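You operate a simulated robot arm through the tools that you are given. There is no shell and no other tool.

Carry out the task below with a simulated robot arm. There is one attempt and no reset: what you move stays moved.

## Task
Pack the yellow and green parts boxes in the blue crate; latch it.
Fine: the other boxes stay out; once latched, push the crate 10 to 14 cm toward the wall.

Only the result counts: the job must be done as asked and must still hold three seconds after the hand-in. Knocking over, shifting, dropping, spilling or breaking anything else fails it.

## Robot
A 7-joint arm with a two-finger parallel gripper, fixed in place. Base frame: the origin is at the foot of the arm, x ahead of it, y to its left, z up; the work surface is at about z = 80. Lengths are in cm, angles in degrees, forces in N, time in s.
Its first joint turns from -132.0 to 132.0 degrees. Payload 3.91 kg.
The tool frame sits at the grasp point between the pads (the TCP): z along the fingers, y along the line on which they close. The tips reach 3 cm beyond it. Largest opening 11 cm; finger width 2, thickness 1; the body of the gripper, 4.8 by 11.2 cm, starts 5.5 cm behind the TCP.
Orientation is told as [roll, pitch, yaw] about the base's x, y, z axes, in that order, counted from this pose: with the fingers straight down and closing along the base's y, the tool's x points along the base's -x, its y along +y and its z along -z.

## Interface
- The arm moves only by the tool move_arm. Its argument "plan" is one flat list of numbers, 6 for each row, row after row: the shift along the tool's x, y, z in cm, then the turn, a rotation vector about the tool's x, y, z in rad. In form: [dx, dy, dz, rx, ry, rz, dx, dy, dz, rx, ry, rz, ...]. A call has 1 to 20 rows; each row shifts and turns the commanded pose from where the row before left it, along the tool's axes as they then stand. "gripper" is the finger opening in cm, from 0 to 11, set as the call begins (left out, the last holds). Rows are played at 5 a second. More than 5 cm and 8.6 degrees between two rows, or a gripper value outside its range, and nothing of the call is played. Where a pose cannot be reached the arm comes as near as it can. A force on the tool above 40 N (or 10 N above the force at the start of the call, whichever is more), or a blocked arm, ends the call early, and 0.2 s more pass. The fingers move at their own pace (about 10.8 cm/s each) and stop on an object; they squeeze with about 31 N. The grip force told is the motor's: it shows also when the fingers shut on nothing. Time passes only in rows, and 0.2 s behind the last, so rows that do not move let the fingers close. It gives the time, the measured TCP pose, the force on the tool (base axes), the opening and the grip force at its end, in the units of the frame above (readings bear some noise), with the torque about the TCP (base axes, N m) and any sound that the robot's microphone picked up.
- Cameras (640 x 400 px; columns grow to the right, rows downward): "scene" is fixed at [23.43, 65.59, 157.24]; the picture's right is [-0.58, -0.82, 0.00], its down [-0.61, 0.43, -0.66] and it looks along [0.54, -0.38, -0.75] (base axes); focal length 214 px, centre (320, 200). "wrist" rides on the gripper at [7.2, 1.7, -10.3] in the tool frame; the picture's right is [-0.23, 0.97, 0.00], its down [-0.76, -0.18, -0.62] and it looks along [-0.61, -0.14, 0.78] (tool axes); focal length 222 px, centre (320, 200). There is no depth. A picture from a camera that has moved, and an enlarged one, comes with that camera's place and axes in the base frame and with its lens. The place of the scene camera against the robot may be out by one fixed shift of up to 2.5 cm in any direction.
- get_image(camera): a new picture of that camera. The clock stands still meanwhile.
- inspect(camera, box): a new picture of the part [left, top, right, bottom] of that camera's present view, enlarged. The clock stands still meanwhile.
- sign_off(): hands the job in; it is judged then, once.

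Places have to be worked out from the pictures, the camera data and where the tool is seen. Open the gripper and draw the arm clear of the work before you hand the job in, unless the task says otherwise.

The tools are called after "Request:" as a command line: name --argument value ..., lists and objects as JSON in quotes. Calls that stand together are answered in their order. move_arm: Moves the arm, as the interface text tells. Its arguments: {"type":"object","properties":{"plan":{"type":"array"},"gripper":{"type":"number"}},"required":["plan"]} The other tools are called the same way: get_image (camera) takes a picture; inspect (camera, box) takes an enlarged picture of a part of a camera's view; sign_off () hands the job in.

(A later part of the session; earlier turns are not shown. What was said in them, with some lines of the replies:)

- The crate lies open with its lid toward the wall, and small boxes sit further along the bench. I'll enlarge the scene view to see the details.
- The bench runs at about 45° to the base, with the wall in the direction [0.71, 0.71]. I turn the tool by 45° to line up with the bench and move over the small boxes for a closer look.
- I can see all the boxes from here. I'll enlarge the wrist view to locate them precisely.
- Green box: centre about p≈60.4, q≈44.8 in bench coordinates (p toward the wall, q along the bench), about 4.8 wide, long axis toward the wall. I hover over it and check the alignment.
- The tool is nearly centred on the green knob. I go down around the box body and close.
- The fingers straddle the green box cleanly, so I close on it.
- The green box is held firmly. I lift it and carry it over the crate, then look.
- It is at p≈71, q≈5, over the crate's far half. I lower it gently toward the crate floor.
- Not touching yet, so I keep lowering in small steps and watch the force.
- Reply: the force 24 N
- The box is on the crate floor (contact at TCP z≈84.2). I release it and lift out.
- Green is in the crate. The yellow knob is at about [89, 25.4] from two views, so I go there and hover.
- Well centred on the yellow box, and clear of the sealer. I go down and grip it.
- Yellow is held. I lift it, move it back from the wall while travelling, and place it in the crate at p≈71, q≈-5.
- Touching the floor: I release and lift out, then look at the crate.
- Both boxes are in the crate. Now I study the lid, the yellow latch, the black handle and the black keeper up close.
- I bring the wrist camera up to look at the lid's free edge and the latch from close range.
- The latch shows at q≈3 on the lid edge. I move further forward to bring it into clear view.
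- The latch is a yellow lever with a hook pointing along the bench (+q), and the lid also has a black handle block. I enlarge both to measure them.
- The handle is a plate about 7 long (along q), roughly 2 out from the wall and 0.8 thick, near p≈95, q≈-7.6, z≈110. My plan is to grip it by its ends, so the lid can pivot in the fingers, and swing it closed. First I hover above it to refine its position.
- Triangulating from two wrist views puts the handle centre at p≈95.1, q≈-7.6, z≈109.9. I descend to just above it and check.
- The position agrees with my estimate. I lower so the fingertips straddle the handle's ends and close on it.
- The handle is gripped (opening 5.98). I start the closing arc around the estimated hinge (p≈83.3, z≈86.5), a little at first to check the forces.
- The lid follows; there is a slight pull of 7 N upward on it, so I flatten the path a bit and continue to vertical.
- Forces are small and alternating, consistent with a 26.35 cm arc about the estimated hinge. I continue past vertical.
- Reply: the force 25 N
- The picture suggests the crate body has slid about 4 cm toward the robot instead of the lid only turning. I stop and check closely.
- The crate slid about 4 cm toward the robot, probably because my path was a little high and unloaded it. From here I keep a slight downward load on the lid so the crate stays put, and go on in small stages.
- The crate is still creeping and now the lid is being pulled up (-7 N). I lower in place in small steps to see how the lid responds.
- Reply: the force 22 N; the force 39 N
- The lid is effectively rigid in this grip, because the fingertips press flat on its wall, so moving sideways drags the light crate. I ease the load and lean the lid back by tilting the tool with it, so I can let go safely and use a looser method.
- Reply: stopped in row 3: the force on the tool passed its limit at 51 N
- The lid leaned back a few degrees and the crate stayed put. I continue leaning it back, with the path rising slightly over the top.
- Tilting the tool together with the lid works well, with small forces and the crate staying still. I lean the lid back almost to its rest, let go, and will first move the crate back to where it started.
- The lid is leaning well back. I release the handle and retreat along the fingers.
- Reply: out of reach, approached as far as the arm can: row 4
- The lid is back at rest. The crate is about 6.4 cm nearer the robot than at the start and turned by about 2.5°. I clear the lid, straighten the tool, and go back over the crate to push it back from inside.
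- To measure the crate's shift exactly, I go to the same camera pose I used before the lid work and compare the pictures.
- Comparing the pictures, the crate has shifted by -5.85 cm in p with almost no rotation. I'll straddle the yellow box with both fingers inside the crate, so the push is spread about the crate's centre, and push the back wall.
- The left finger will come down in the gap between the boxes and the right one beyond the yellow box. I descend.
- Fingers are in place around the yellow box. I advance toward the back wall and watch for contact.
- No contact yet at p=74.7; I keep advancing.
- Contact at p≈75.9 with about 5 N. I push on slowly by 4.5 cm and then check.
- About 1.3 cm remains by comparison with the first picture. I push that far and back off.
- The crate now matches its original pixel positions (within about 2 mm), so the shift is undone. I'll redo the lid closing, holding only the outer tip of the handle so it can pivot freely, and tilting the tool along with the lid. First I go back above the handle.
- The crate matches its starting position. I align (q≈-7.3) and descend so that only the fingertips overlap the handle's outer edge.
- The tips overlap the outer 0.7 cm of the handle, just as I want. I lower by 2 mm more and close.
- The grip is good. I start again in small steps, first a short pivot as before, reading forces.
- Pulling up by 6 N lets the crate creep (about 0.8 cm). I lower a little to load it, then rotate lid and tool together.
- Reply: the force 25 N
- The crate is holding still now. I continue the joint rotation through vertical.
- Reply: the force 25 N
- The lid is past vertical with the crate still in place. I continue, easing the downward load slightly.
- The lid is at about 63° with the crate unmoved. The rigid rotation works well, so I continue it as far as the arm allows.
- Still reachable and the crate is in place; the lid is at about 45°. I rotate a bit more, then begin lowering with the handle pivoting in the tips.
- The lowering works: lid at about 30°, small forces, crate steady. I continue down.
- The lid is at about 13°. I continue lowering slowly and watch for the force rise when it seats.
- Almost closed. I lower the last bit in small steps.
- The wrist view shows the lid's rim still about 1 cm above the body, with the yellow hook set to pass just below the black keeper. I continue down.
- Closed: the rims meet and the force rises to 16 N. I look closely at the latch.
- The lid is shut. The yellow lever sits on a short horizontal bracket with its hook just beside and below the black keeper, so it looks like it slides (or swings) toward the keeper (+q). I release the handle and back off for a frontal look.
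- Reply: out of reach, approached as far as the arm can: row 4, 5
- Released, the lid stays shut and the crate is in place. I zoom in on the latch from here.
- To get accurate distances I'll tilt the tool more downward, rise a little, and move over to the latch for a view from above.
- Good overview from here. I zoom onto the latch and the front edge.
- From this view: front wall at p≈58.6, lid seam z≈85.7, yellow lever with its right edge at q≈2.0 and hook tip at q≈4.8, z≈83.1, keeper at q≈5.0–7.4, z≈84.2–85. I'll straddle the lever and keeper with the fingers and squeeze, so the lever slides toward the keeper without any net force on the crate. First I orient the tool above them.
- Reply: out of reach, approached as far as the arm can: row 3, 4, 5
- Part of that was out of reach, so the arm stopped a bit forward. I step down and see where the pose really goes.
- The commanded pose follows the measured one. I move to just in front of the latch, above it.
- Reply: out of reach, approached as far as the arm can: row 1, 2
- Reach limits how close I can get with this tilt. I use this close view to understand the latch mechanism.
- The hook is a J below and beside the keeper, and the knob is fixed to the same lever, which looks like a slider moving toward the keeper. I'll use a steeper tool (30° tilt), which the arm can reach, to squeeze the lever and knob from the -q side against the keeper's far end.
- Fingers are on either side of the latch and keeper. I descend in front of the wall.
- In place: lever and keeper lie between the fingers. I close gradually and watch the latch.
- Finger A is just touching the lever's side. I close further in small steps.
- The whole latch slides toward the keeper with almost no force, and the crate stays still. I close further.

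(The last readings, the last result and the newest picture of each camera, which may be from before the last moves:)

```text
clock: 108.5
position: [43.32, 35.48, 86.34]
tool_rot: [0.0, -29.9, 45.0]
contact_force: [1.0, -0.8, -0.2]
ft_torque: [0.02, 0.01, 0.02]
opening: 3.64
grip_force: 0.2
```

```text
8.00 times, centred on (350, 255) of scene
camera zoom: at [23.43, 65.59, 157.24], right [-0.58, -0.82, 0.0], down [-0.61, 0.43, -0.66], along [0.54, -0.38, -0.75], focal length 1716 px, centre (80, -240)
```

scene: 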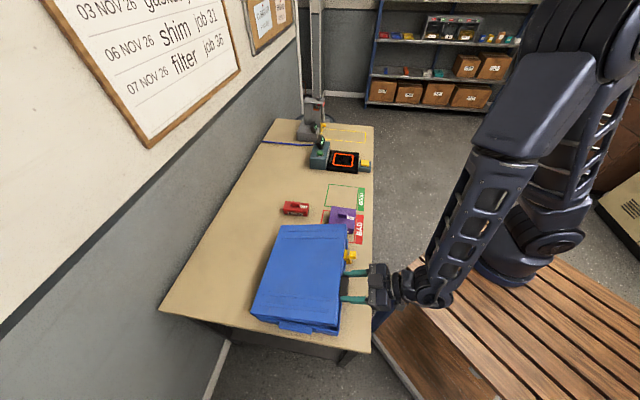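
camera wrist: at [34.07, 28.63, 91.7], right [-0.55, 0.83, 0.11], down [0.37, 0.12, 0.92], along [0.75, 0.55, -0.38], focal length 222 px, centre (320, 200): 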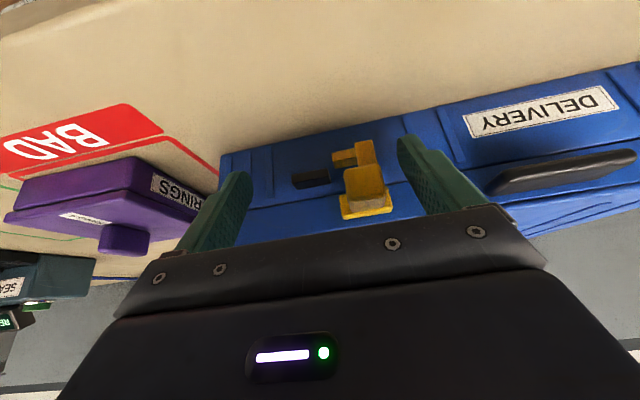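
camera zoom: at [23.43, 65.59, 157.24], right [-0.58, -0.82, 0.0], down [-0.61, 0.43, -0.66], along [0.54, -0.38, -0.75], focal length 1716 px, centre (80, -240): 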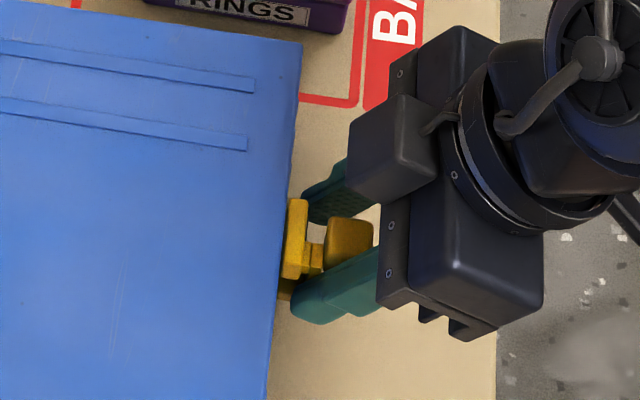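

The hook is now well under the keeper. The far finger has reached the keeper's end, so I shift the tool slightly toward +q while closing, to find the end of the latch travel without shifting the crate.

Request:
move_arm --plan '[0, -0.4, 0, 0, 0, 0, 0, 0, 0, 0, 0, 0, 0, 0, 0, 0, 0, 0]' --gripper 3.2

Request:
inspect --camera "wrist" --box '[180, 110, 480, 230]'

Request:
inspect --camera "scene" --box '[150, 170, 390, 350]'

```text
clock: 109.3
position: [43.55, 35.17, 86.29]
tool_rot: [0.0, -29.8, 45.0]
contact_force: [-2.8, 2.0, 1.1]
ft_torque: [-0.14, -0.32, -0.09]
opening: 3.31
grip_force: 30.8
```

```text
2.13 times, centred on (330, 170) of wrist
camera zoom: at [34.34, 28.41, 91.72], right [-0.55, 0.83, 0.11], down [0.37, 0.12, 0.92], along [0.75, 0.55, -0.38], focal length 474 px, centre (299, 264)
```

zoom: 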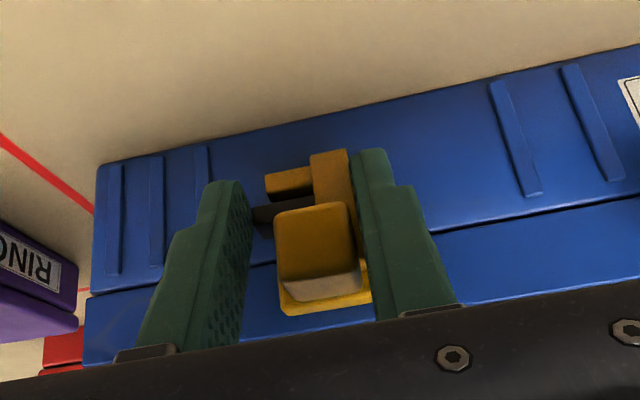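

```text
2.22 times, centred on (270, 260) of scene
camera zoom: at [23.43, 65.59, 157.24], right [-0.58, -0.82, 0.0], down [-0.61, 0.43, -0.66], along [0.54, -0.38, -0.75], focal length 477 px, centre (431, 67)
```

zoom: 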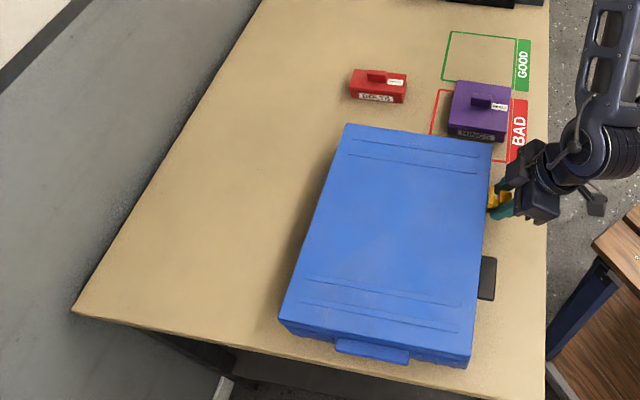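

The squeeze stopped at 3.31 with full force. I command a tighter close to confirm the end stop.

Request:
move_arm --plan '[0, 0, 0, 0, 0, 0, 0, 0, 0, 0, 0, 0, 0, 0, 0, 0, 0, 0]' --gripper 2

Request:
inspect --camera "wrist" --box '[180, 110, 480, 230]'

```text
clock: 110.1
position: [43.58, 35.26, 86.29]
tool_rot: [0.0, -29.9, 44.9]
contact_force: [-2.8, 1.5, 1.7]
ft_torque: [-0.26, -0.3, -0.21]
opening: 3.32
grip_force: 31.3
```

```text
2.13 times, centred on (330, 170) of wrist
camera zoom: at [34.34, 28.41, 91.72], right [-0.55, 0.83, 0.11], down [0.37, 0.12, 0.92], along [0.75, 0.55, -0.38], focal length 474 px, centre (299, 264)
```

zoom: 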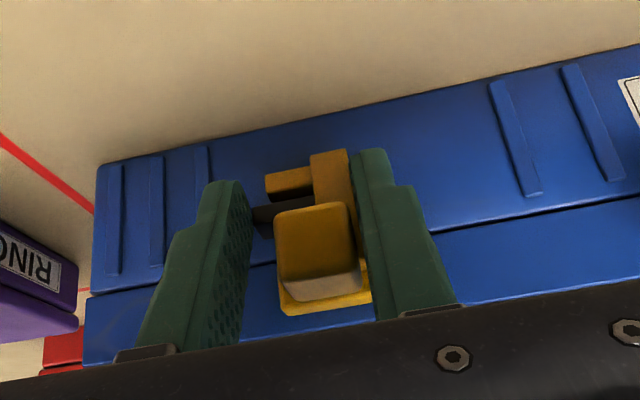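

The latch is at its end stop with the hook fully under the keeper. I open, rise clear, and inspect.

Request:
move_arm --plan '[0, 0, 0, 0, 0, 0, 0, 0, 0, 0, 0, 0, -1.75, 0, -3.04, 0, 0, 0, -1.75, 0, -3.04, 0, 0, 0, -1, 0, -1.75, 0, 0, 0, 0, 0, 0, 0, 0, 0]' --gripper 8

Request:
get_image --camera "wrist"

Request:
inspect --camera "wrist" --box '[250, 40, 400, 160]'

Request:
inspect --camera "scene" --box '[150, 170, 390, 350]'

```text
clock: 111.5
position: [43.52, 35.31, 95.39]
tool_rot: [-0.1, -29.9, 44.9]
contact_force: [0.4, 0.2, 0.1]
ft_torque: [0.0, 0.06, -0.01]
opening: 8.02
grip_force: 0.0
```

```text
taken
camera wrist: at [34.43, 28.4, 100.81], right [-0.55, 0.83, 0.11], down [0.37, 0.12, 0.92], along [0.75, 0.55, -0.38], focal length 222 px, centre (320, 200)
```

wrist: 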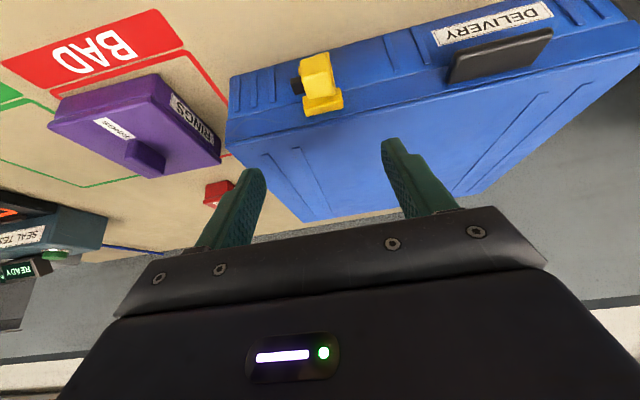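

```text
3.33 times, centred on (325, 100) of wrist
camera zoom: at [34.43, 28.4, 100.81], right [-0.55, 0.83, 0.11], down [0.37, 0.12, 0.92], along [0.75, 0.55, -0.38], focal length 740 px, centre (303, 533)
```

zoom: 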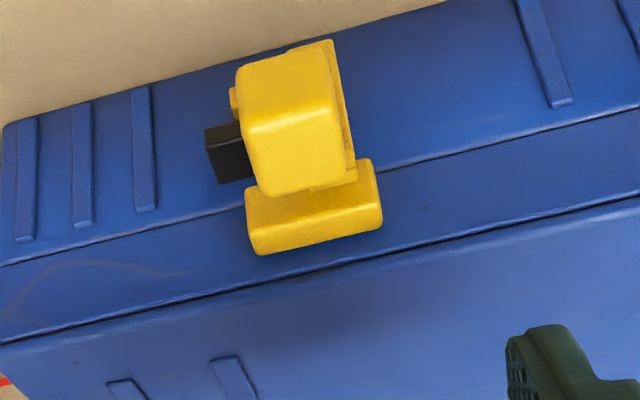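

```text
2.22 times, centred on (270, 260) of scene
camera zoom: at [23.43, 65.59, 157.24], right [-0.58, -0.82, 0.0], down [-0.61, 0.43, -0.66], along [0.54, -0.38, -0.75], focal length 477 px, centre (431, 67)
```

zoom: 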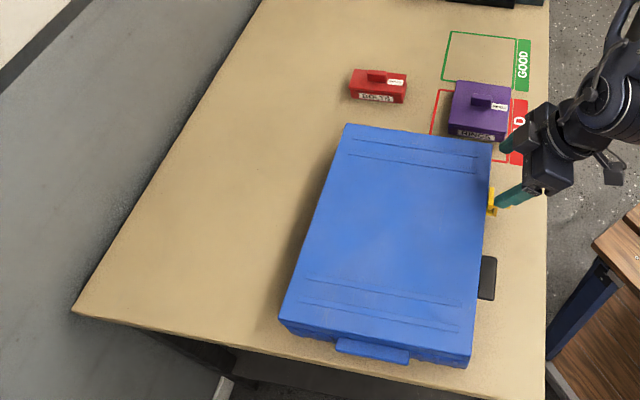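

The latch is closed and holds by itself. By the pictures the crate is now about 0.75 cm toward the wall and 0.5 cm along +q from its start, so a push of about 11.6 cm satisfies the range from either reference. I straighten the tool and set the fingers in front of the crate's middle, between the handle and the latch.

Request:
move_arm --plan '[0, 0, 0, 0, 0.087, 0, 0, 0, 0, 0, 0.087, 0, 0, 0, 0, 0, 0.087, 0, 0, 0, 0, 0, 0.087, 0, 0, 0, 0, 0, 0.087, 0, 0, 0, 0, 0, 0.087, 0, 0.6, 3.1, 0, 0, 0, 0, 0.6, 3.1, 0, 0, 0, 0, 0, 0, 0, 0, 0, 0]' --gripper 4

Request:
get_image --camera "wrist"

Request:
inspect --camera "scene" --box '[270, 210, 400, 340]'

```text
clock: 113.5
position: [38.54, 38.82, 95.33]
tool_rot: [-0.1, 0.1, 44.9]
contact_force: [-0.2, 0.4, 0.0]
ft_torque: [0.03, -0.01, 0.02]
opening: 3.99
grip_force: 0.0
```

```text
taken
camera wrist: at [32.3, 34.83, 105.77], right [-0.53, 0.85, 0.0], down [0.66, 0.41, 0.62], along [0.53, 0.33, -0.78], focal length 222 px, centre (320, 200)
```

wrist: 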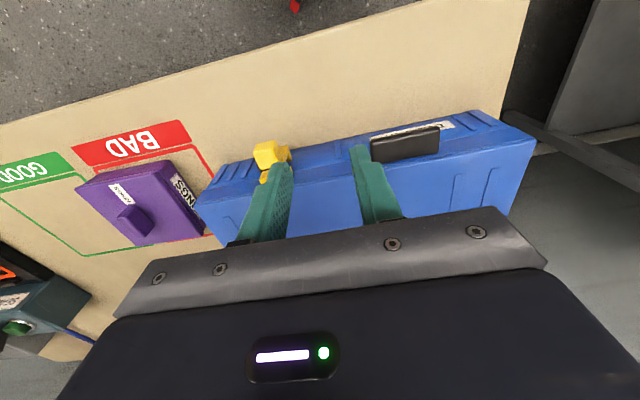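

```text
3.08 times, centred on (335, 275) of scene
camera zoom: at [23.43, 65.59, 157.24], right [-0.58, -0.82, 0.0], down [-0.61, 0.43, -0.66], along [0.54, -0.38, -0.75], focal length 660 px, centre (274, -31)
```

zoom: 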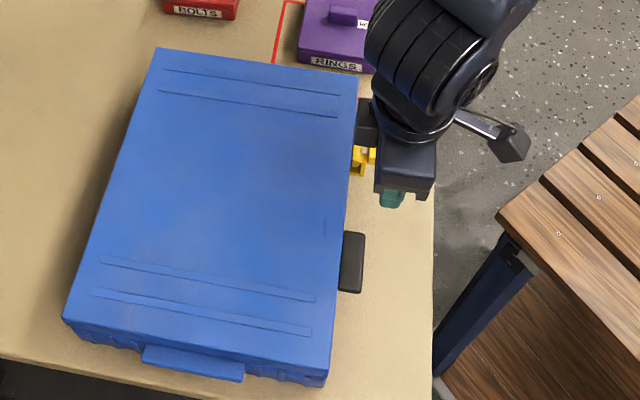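

The fingers sit between the handle (q<-4.3) and the latch (q>3.3). I descend in front of the body wall, then move up to contact.

Request:
move_arm --plan '[0, 0, 4, 0, 0, 0, 0, 0, 4, 0, 0, 0, 0, 0, 3.1, 0, 0, 0, -0.7, 0, 0, 0, 0, 0, -0.7, 0, 0, 0, 0, 0, 0, 0, 0, 0, 0, 0]'

Request:
get_image --camera "wrist"

Request:
move_arm --plan '[-0.3, 0, 0, 0, 0, 0, -0.3, 0, 0, 0, 0, 0]'

```text
clock: 114.9
position: [39.31, 39.76, 84.33]
tool_rot: [0.0, 0.0, 45.0]
contact_force: [-0.4, -0.4, -0.3]
ft_torque: [-0.05, 0.0, -0.02]
opening: 3.97
grip_force: 0.0
```

```text
taken
camera wrist: at [33.07, 35.83, 94.7], right [-0.53, 0.85, 0.0], down [0.66, 0.41, 0.62], along [0.53, 0.33, -0.78], focal length 222 px, centre (320, 200)
```

wrist: 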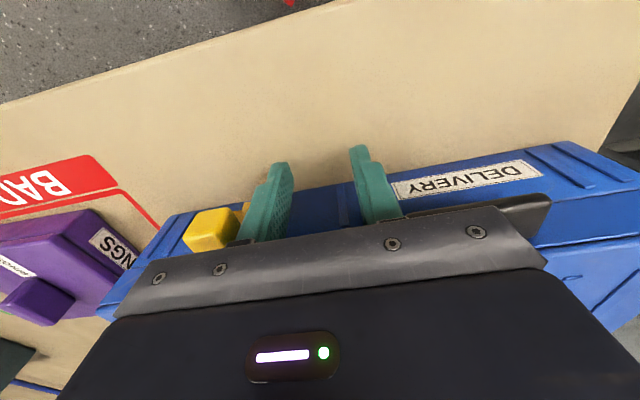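

```text
clock: 115.5
position: [39.74, 40.14, 84.31]
tool_rot: [0.0, 0.1, 44.9]
contact_force: [0.6, 1.0, -0.1]
ft_torque: [-0.04, -0.02, 0.01]
opening: 4.02
grip_force: 0.1
```

Request:
move_arm --plan '[-0.3, 0, 0, 0, 0, 0, -0.3, 0, 0, 0, 0, 0]'

Request:
move_arm --plan '[-0.25, 0, 0, 0, 0, 0, 0, 0, 0, 0, 0, 0]'

Request:
move_arm --plan '[-0.25, 0, 0, 0, 0, 0, 0, 0, 0, 0, 0, 0]'

```text
clock: 116.1
position: [40.29, 40.53, 84.3]
tool_rot: [0.0, 0.1, 45.0]
contact_force: [0.3, 0.1, 0.3]
ft_torque: [0.0, 0.03, -0.02]
opening: 3.98
grip_force: 0.1
```

```text
clock: 116.7
position: [40.39, 40.68, 84.31]
tool_rot: [0.0, 0.1, 44.9]
contact_force: [-0.5, 0.8, 0.5]
ft_torque: [0.0, -0.02, -0.01]
opening: 4.02
grip_force: 0.1
```

```text
clock: 117.3
position: [40.73, 40.98, 84.38]
tool_rot: [0.0, 0.0, 44.9]
contact_force: [-3.6, -2.8, 0.6]
ft_torque: [0.04, -0.07, -0.05]
opening: 4.0
grip_force: 0.2
```

Contact at p≈57.6 (4.5 N), matching the wall estimate. I push slowly by 6 cm and check how straight it moves.

Request:
move_arm --plan '[-0.5, 0, 0, 0, 0, 0, -0.5, 0, 0, 0, 0, 0, -0.5, 0, 0, 0, 0, 0, -0.5, 0, 0, 0, 0, 0, -0.5, 0, 0, 0, 0, 0, -0.5, 0, 0, 0, 0, 0, -0.5, 0, 0, 0, 0, 0, -0.5, 0, 0, 0, 0, 0, -0.5, 0, 0, 0, 0, 0, -0.5, 0, 0, 0, 0, 0, -0.5, 0, 0, 0, 0, 0, -0.5, 0, 0, 0, 0, 0, 0, 0, 0, 0, 0, 0]'

Request:
inspect --camera "scene" --box '[150, 170, 390, 350]'

Request:
get_image --camera "wrist"

```text
clock: 120.1
position: [44.96, 45.36, 84.26]
tool_rot: [0.0, 0.0, 45.0]
contact_force: [-3.4, -2.5, -1.7]
ft_torque: [-0.01, -0.11, 0.06]
opening: 4.0
grip_force: 0.3
```

```text
2.22 times, centred on (270, 260) of scene
camera zoom: at [23.43, 65.59, 157.24], right [-0.58, -0.82, 0.0], down [-0.61, 0.43, -0.66], along [0.54, -0.38, -0.75], focal length 477 px, centre (431, 67)
```

zoom: 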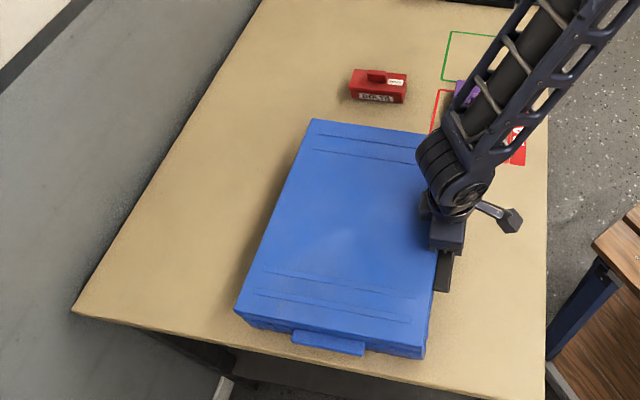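

```text
taken
camera wrist: at [38.6, 41.35, 94.72], right [-0.53, 0.85, 0.0], down [0.66, 0.41, 0.62], along [0.53, 0.33, -0.78], focal length 222 px, centre (320, 200)
```

wrist: 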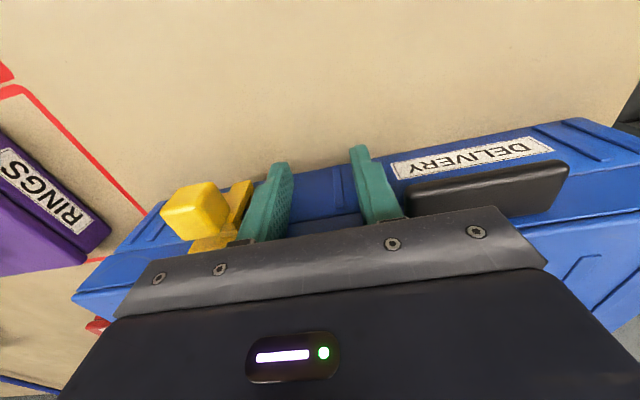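

It is moving straight. I push the remaining 5.6 cm.

Request:
move_arm --plan '[-0.5, 0, 0, 0, 0, 0, -0.5, 0, 0, 0, 0, 0, -0.5, 0, 0, 0, 0, 0, -0.5, 0, 0, 0, 0, 0, -0.5, 0, 0, 0, 0, 0, -0.5, 0, 0, 0, 0, 0, -0.5, 0, 0, 0, 0, 0, -0.5, 0, 0, 0, 0, 0, -0.5, 0, 0, 0, 0, 0, -0.5, 0, 0, 0, 0, 0, -0.5, 0, 0, 0, 0, 0, 0, 0, 0, 0, 0, 0]'

Request:
inspect --camera "scene" --box '[150, 170, 390, 350]'

```text
clock: 122.7
position: [48.84, 48.96, 84.37]
tool_rot: [-0.1, 0.0, 45.1]
contact_force: [-2.6, -2.6, -0.3]
ft_torque: [0.03, -0.03, -0.02]
opening: 3.98
grip_force: 0.0
```

```text
2.22 times, centred on (270, 260) of scene
camera zoom: at [23.43, 65.59, 157.24], right [-0.58, -0.82, 0.0], down [-0.61, 0.43, -0.66], along [0.54, -0.38, -0.75], focal length 477 px, centre (431, 67)
```

zoom: 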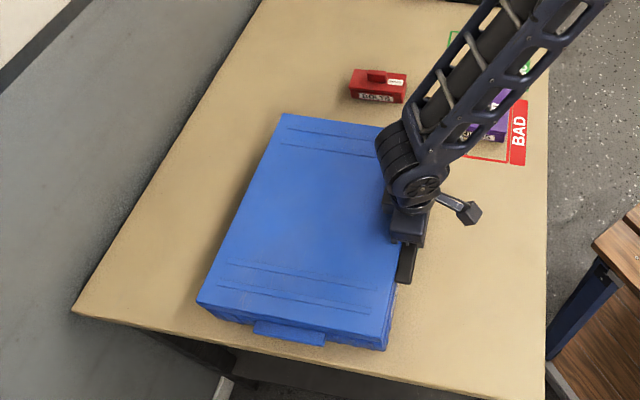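

Pushed to TCP p≈69.2, i.e. about 11.6 cm from the latched position. I back away, rise, and verify the result from above.

Request:
move_arm --plan '[0.5, 0, 0, 0, 0, 0, 2, 0, 0, 0, 0, 0, 2, 0, -3, 0, 0, 0, 1, 0, -4, 0, 0, 0, 0, 0, -4, 0, 0, 0, 0, 0, -4, 0, 0, 0, 0, 0, -4, 0, 0, 0, 0, 0, -4, 0, 0, 0, 2, 0, -4, 0, 0, 0, 2, 0, -4, 0, 0, 0, 0, 0, 0, 0, 0, 0]'

Request:
get_image --camera "wrist"

Request:
inspect --camera "scene" --box '[150, 170, 390, 350]'

```text
clock: 125.1
position: [41.97, 42.31, 115.2]
tool_rot: [0.0, -0.1, 44.9]
contact_force: [0.1, -0.4, -0.3]
ft_torque: [0.01, 0.02, 0.04]
opening: 4.0
grip_force: 0.0
```

```text
taken
camera wrist: at [35.71, 38.39, 125.72], right [-0.53, 0.85, 0.0], down [0.66, 0.41, 0.62], along [0.53, 0.33, -0.78], focal length 222 px, centre (320, 200)
```

wrist: 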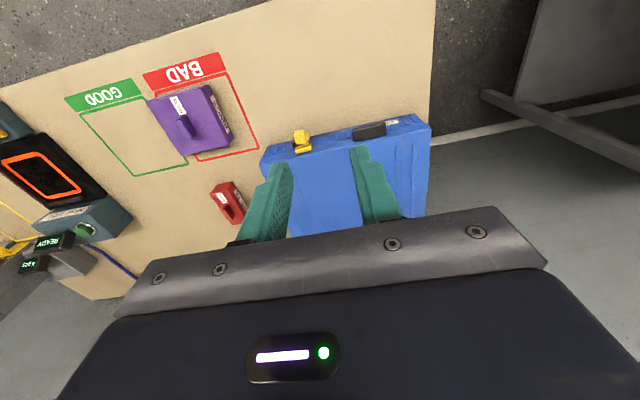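

```text
2.22 times, centred on (270, 260) of scene
camera zoom: at [23.43, 65.59, 157.24], right [-0.58, -0.82, 0.0], down [-0.61, 0.43, -0.66], along [0.54, -0.38, -0.75], focal length 477 px, centre (431, 67)
```

zoom: 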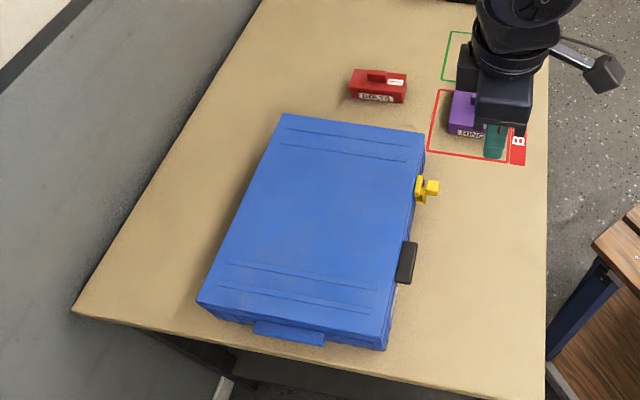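

Request:
inspect --camera "wrist" --box '[240, 90, 450, 230]'

```text
2.86 times, centred on (345, 160) of wrist
camera zoom: at [35.71, 38.39, 125.72], right [-0.53, 0.85, 0.0], down [0.66, 0.41, 0.62], along [0.53, 0.33, -0.78], focal length 635 px, centre (249, 314)
```

zoom: 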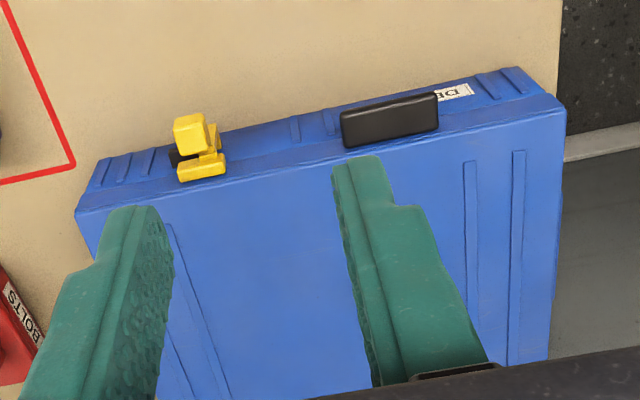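

Front corners are now at p≈70.3–70.9 against about 58 originally: a shift of about 12.2 cm, straight. I check the latch closely, open the gripper and draw the arm clear.

Request:
move_arm --plan '[1.5, 0, -4, 0, 0, 0, 1.5, 0, -4, 0, 0, 0, 1.5, 0, -4, 0, 0, 0, 1.5, -2, -3, 0, 0, 0, 1, -3, -2, 0, 0, 0, 0, -3, 0, 0, 0, 0, 0, -3, 0, 0, 0, 0, 0, 0, 0, 0, 0, 0]' --gripper 11

Request:
get_image --camera "scene"

Request:
inspect --camera "scene" --box '[300, 230, 370, 290]'

Request:
get_image --camera "wrist"

```text
clock: 126.9
position: [44.95, 29.74, 132.25]
tool_rot: [-0.1, 0.0, 44.9]
contact_force: [-0.4, -0.3, -0.3]
ft_torque: [0.01, -0.02, 0.03]
opening: 11.01
grip_force: 0.0
```

```text
taken
```

scene: 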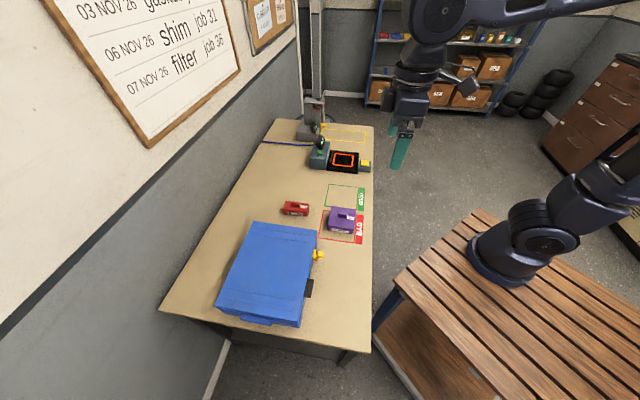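

```text
6.67 times, centred on (335, 260) of scene
camera zoom: at [23.43, 65.59, 157.24], right [-0.58, -0.82, 0.0], down [-0.61, 0.43, -0.66], along [0.54, -0.38, -0.75], focal length 1430 px, centre (220, -200)
```

zoom: 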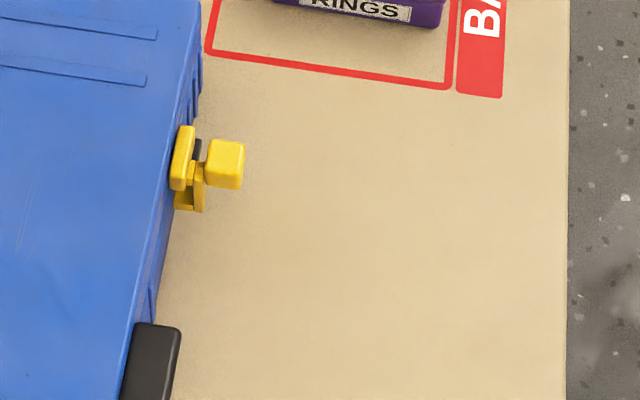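

```text
taken
camera wrist: at [38.52, 25.68, 142.73], right [-0.53, 0.85, 0.0], down [0.66, 0.41, 0.62], along [0.53, 0.33, -0.78], focal length 222 px, centre (320, 200)
```

wrist: 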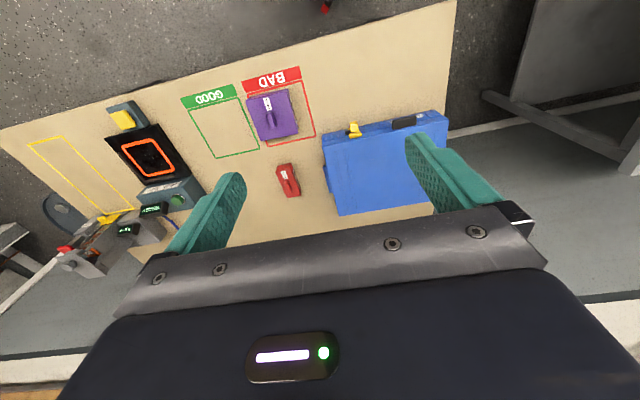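

The lid is shut with the latch hook under the keeper, and the crate stands about 12 cm nearer the wall. The purple and red boxes are where they were, the gripper is open and the arm is clear, so I hand the job in.

Request:
sign_off

```text
The job is handed in.
```

The yellow and green boxes are in the blue crate. The lid is shut and latched, and the crate is about 12 cm nearer the wall than at the start. I don't have the judging result yet.

- **Crate shift:** my first try at closing the lid dragged the crate about 6 cm toward the robot. I pushed it back to within a few millimetres of its start, and the second close went cleanly. It then sat about 0.75 cm nearer the wall than at the start. The push once latched was about 11.6 cm, so about 12.3 cm from the start. Both figures are within 10 to 14 cm.
- **Latch:** the yellow slider went to its stop, and the pictures show its hook under the black keeper. I did not try lifting the lid to test it.
- **Other boxes:** the red and purple boxes look unmoved in the last pictures.
- **Arm:** the gripper is open and the arm is drawn clear of the bench.
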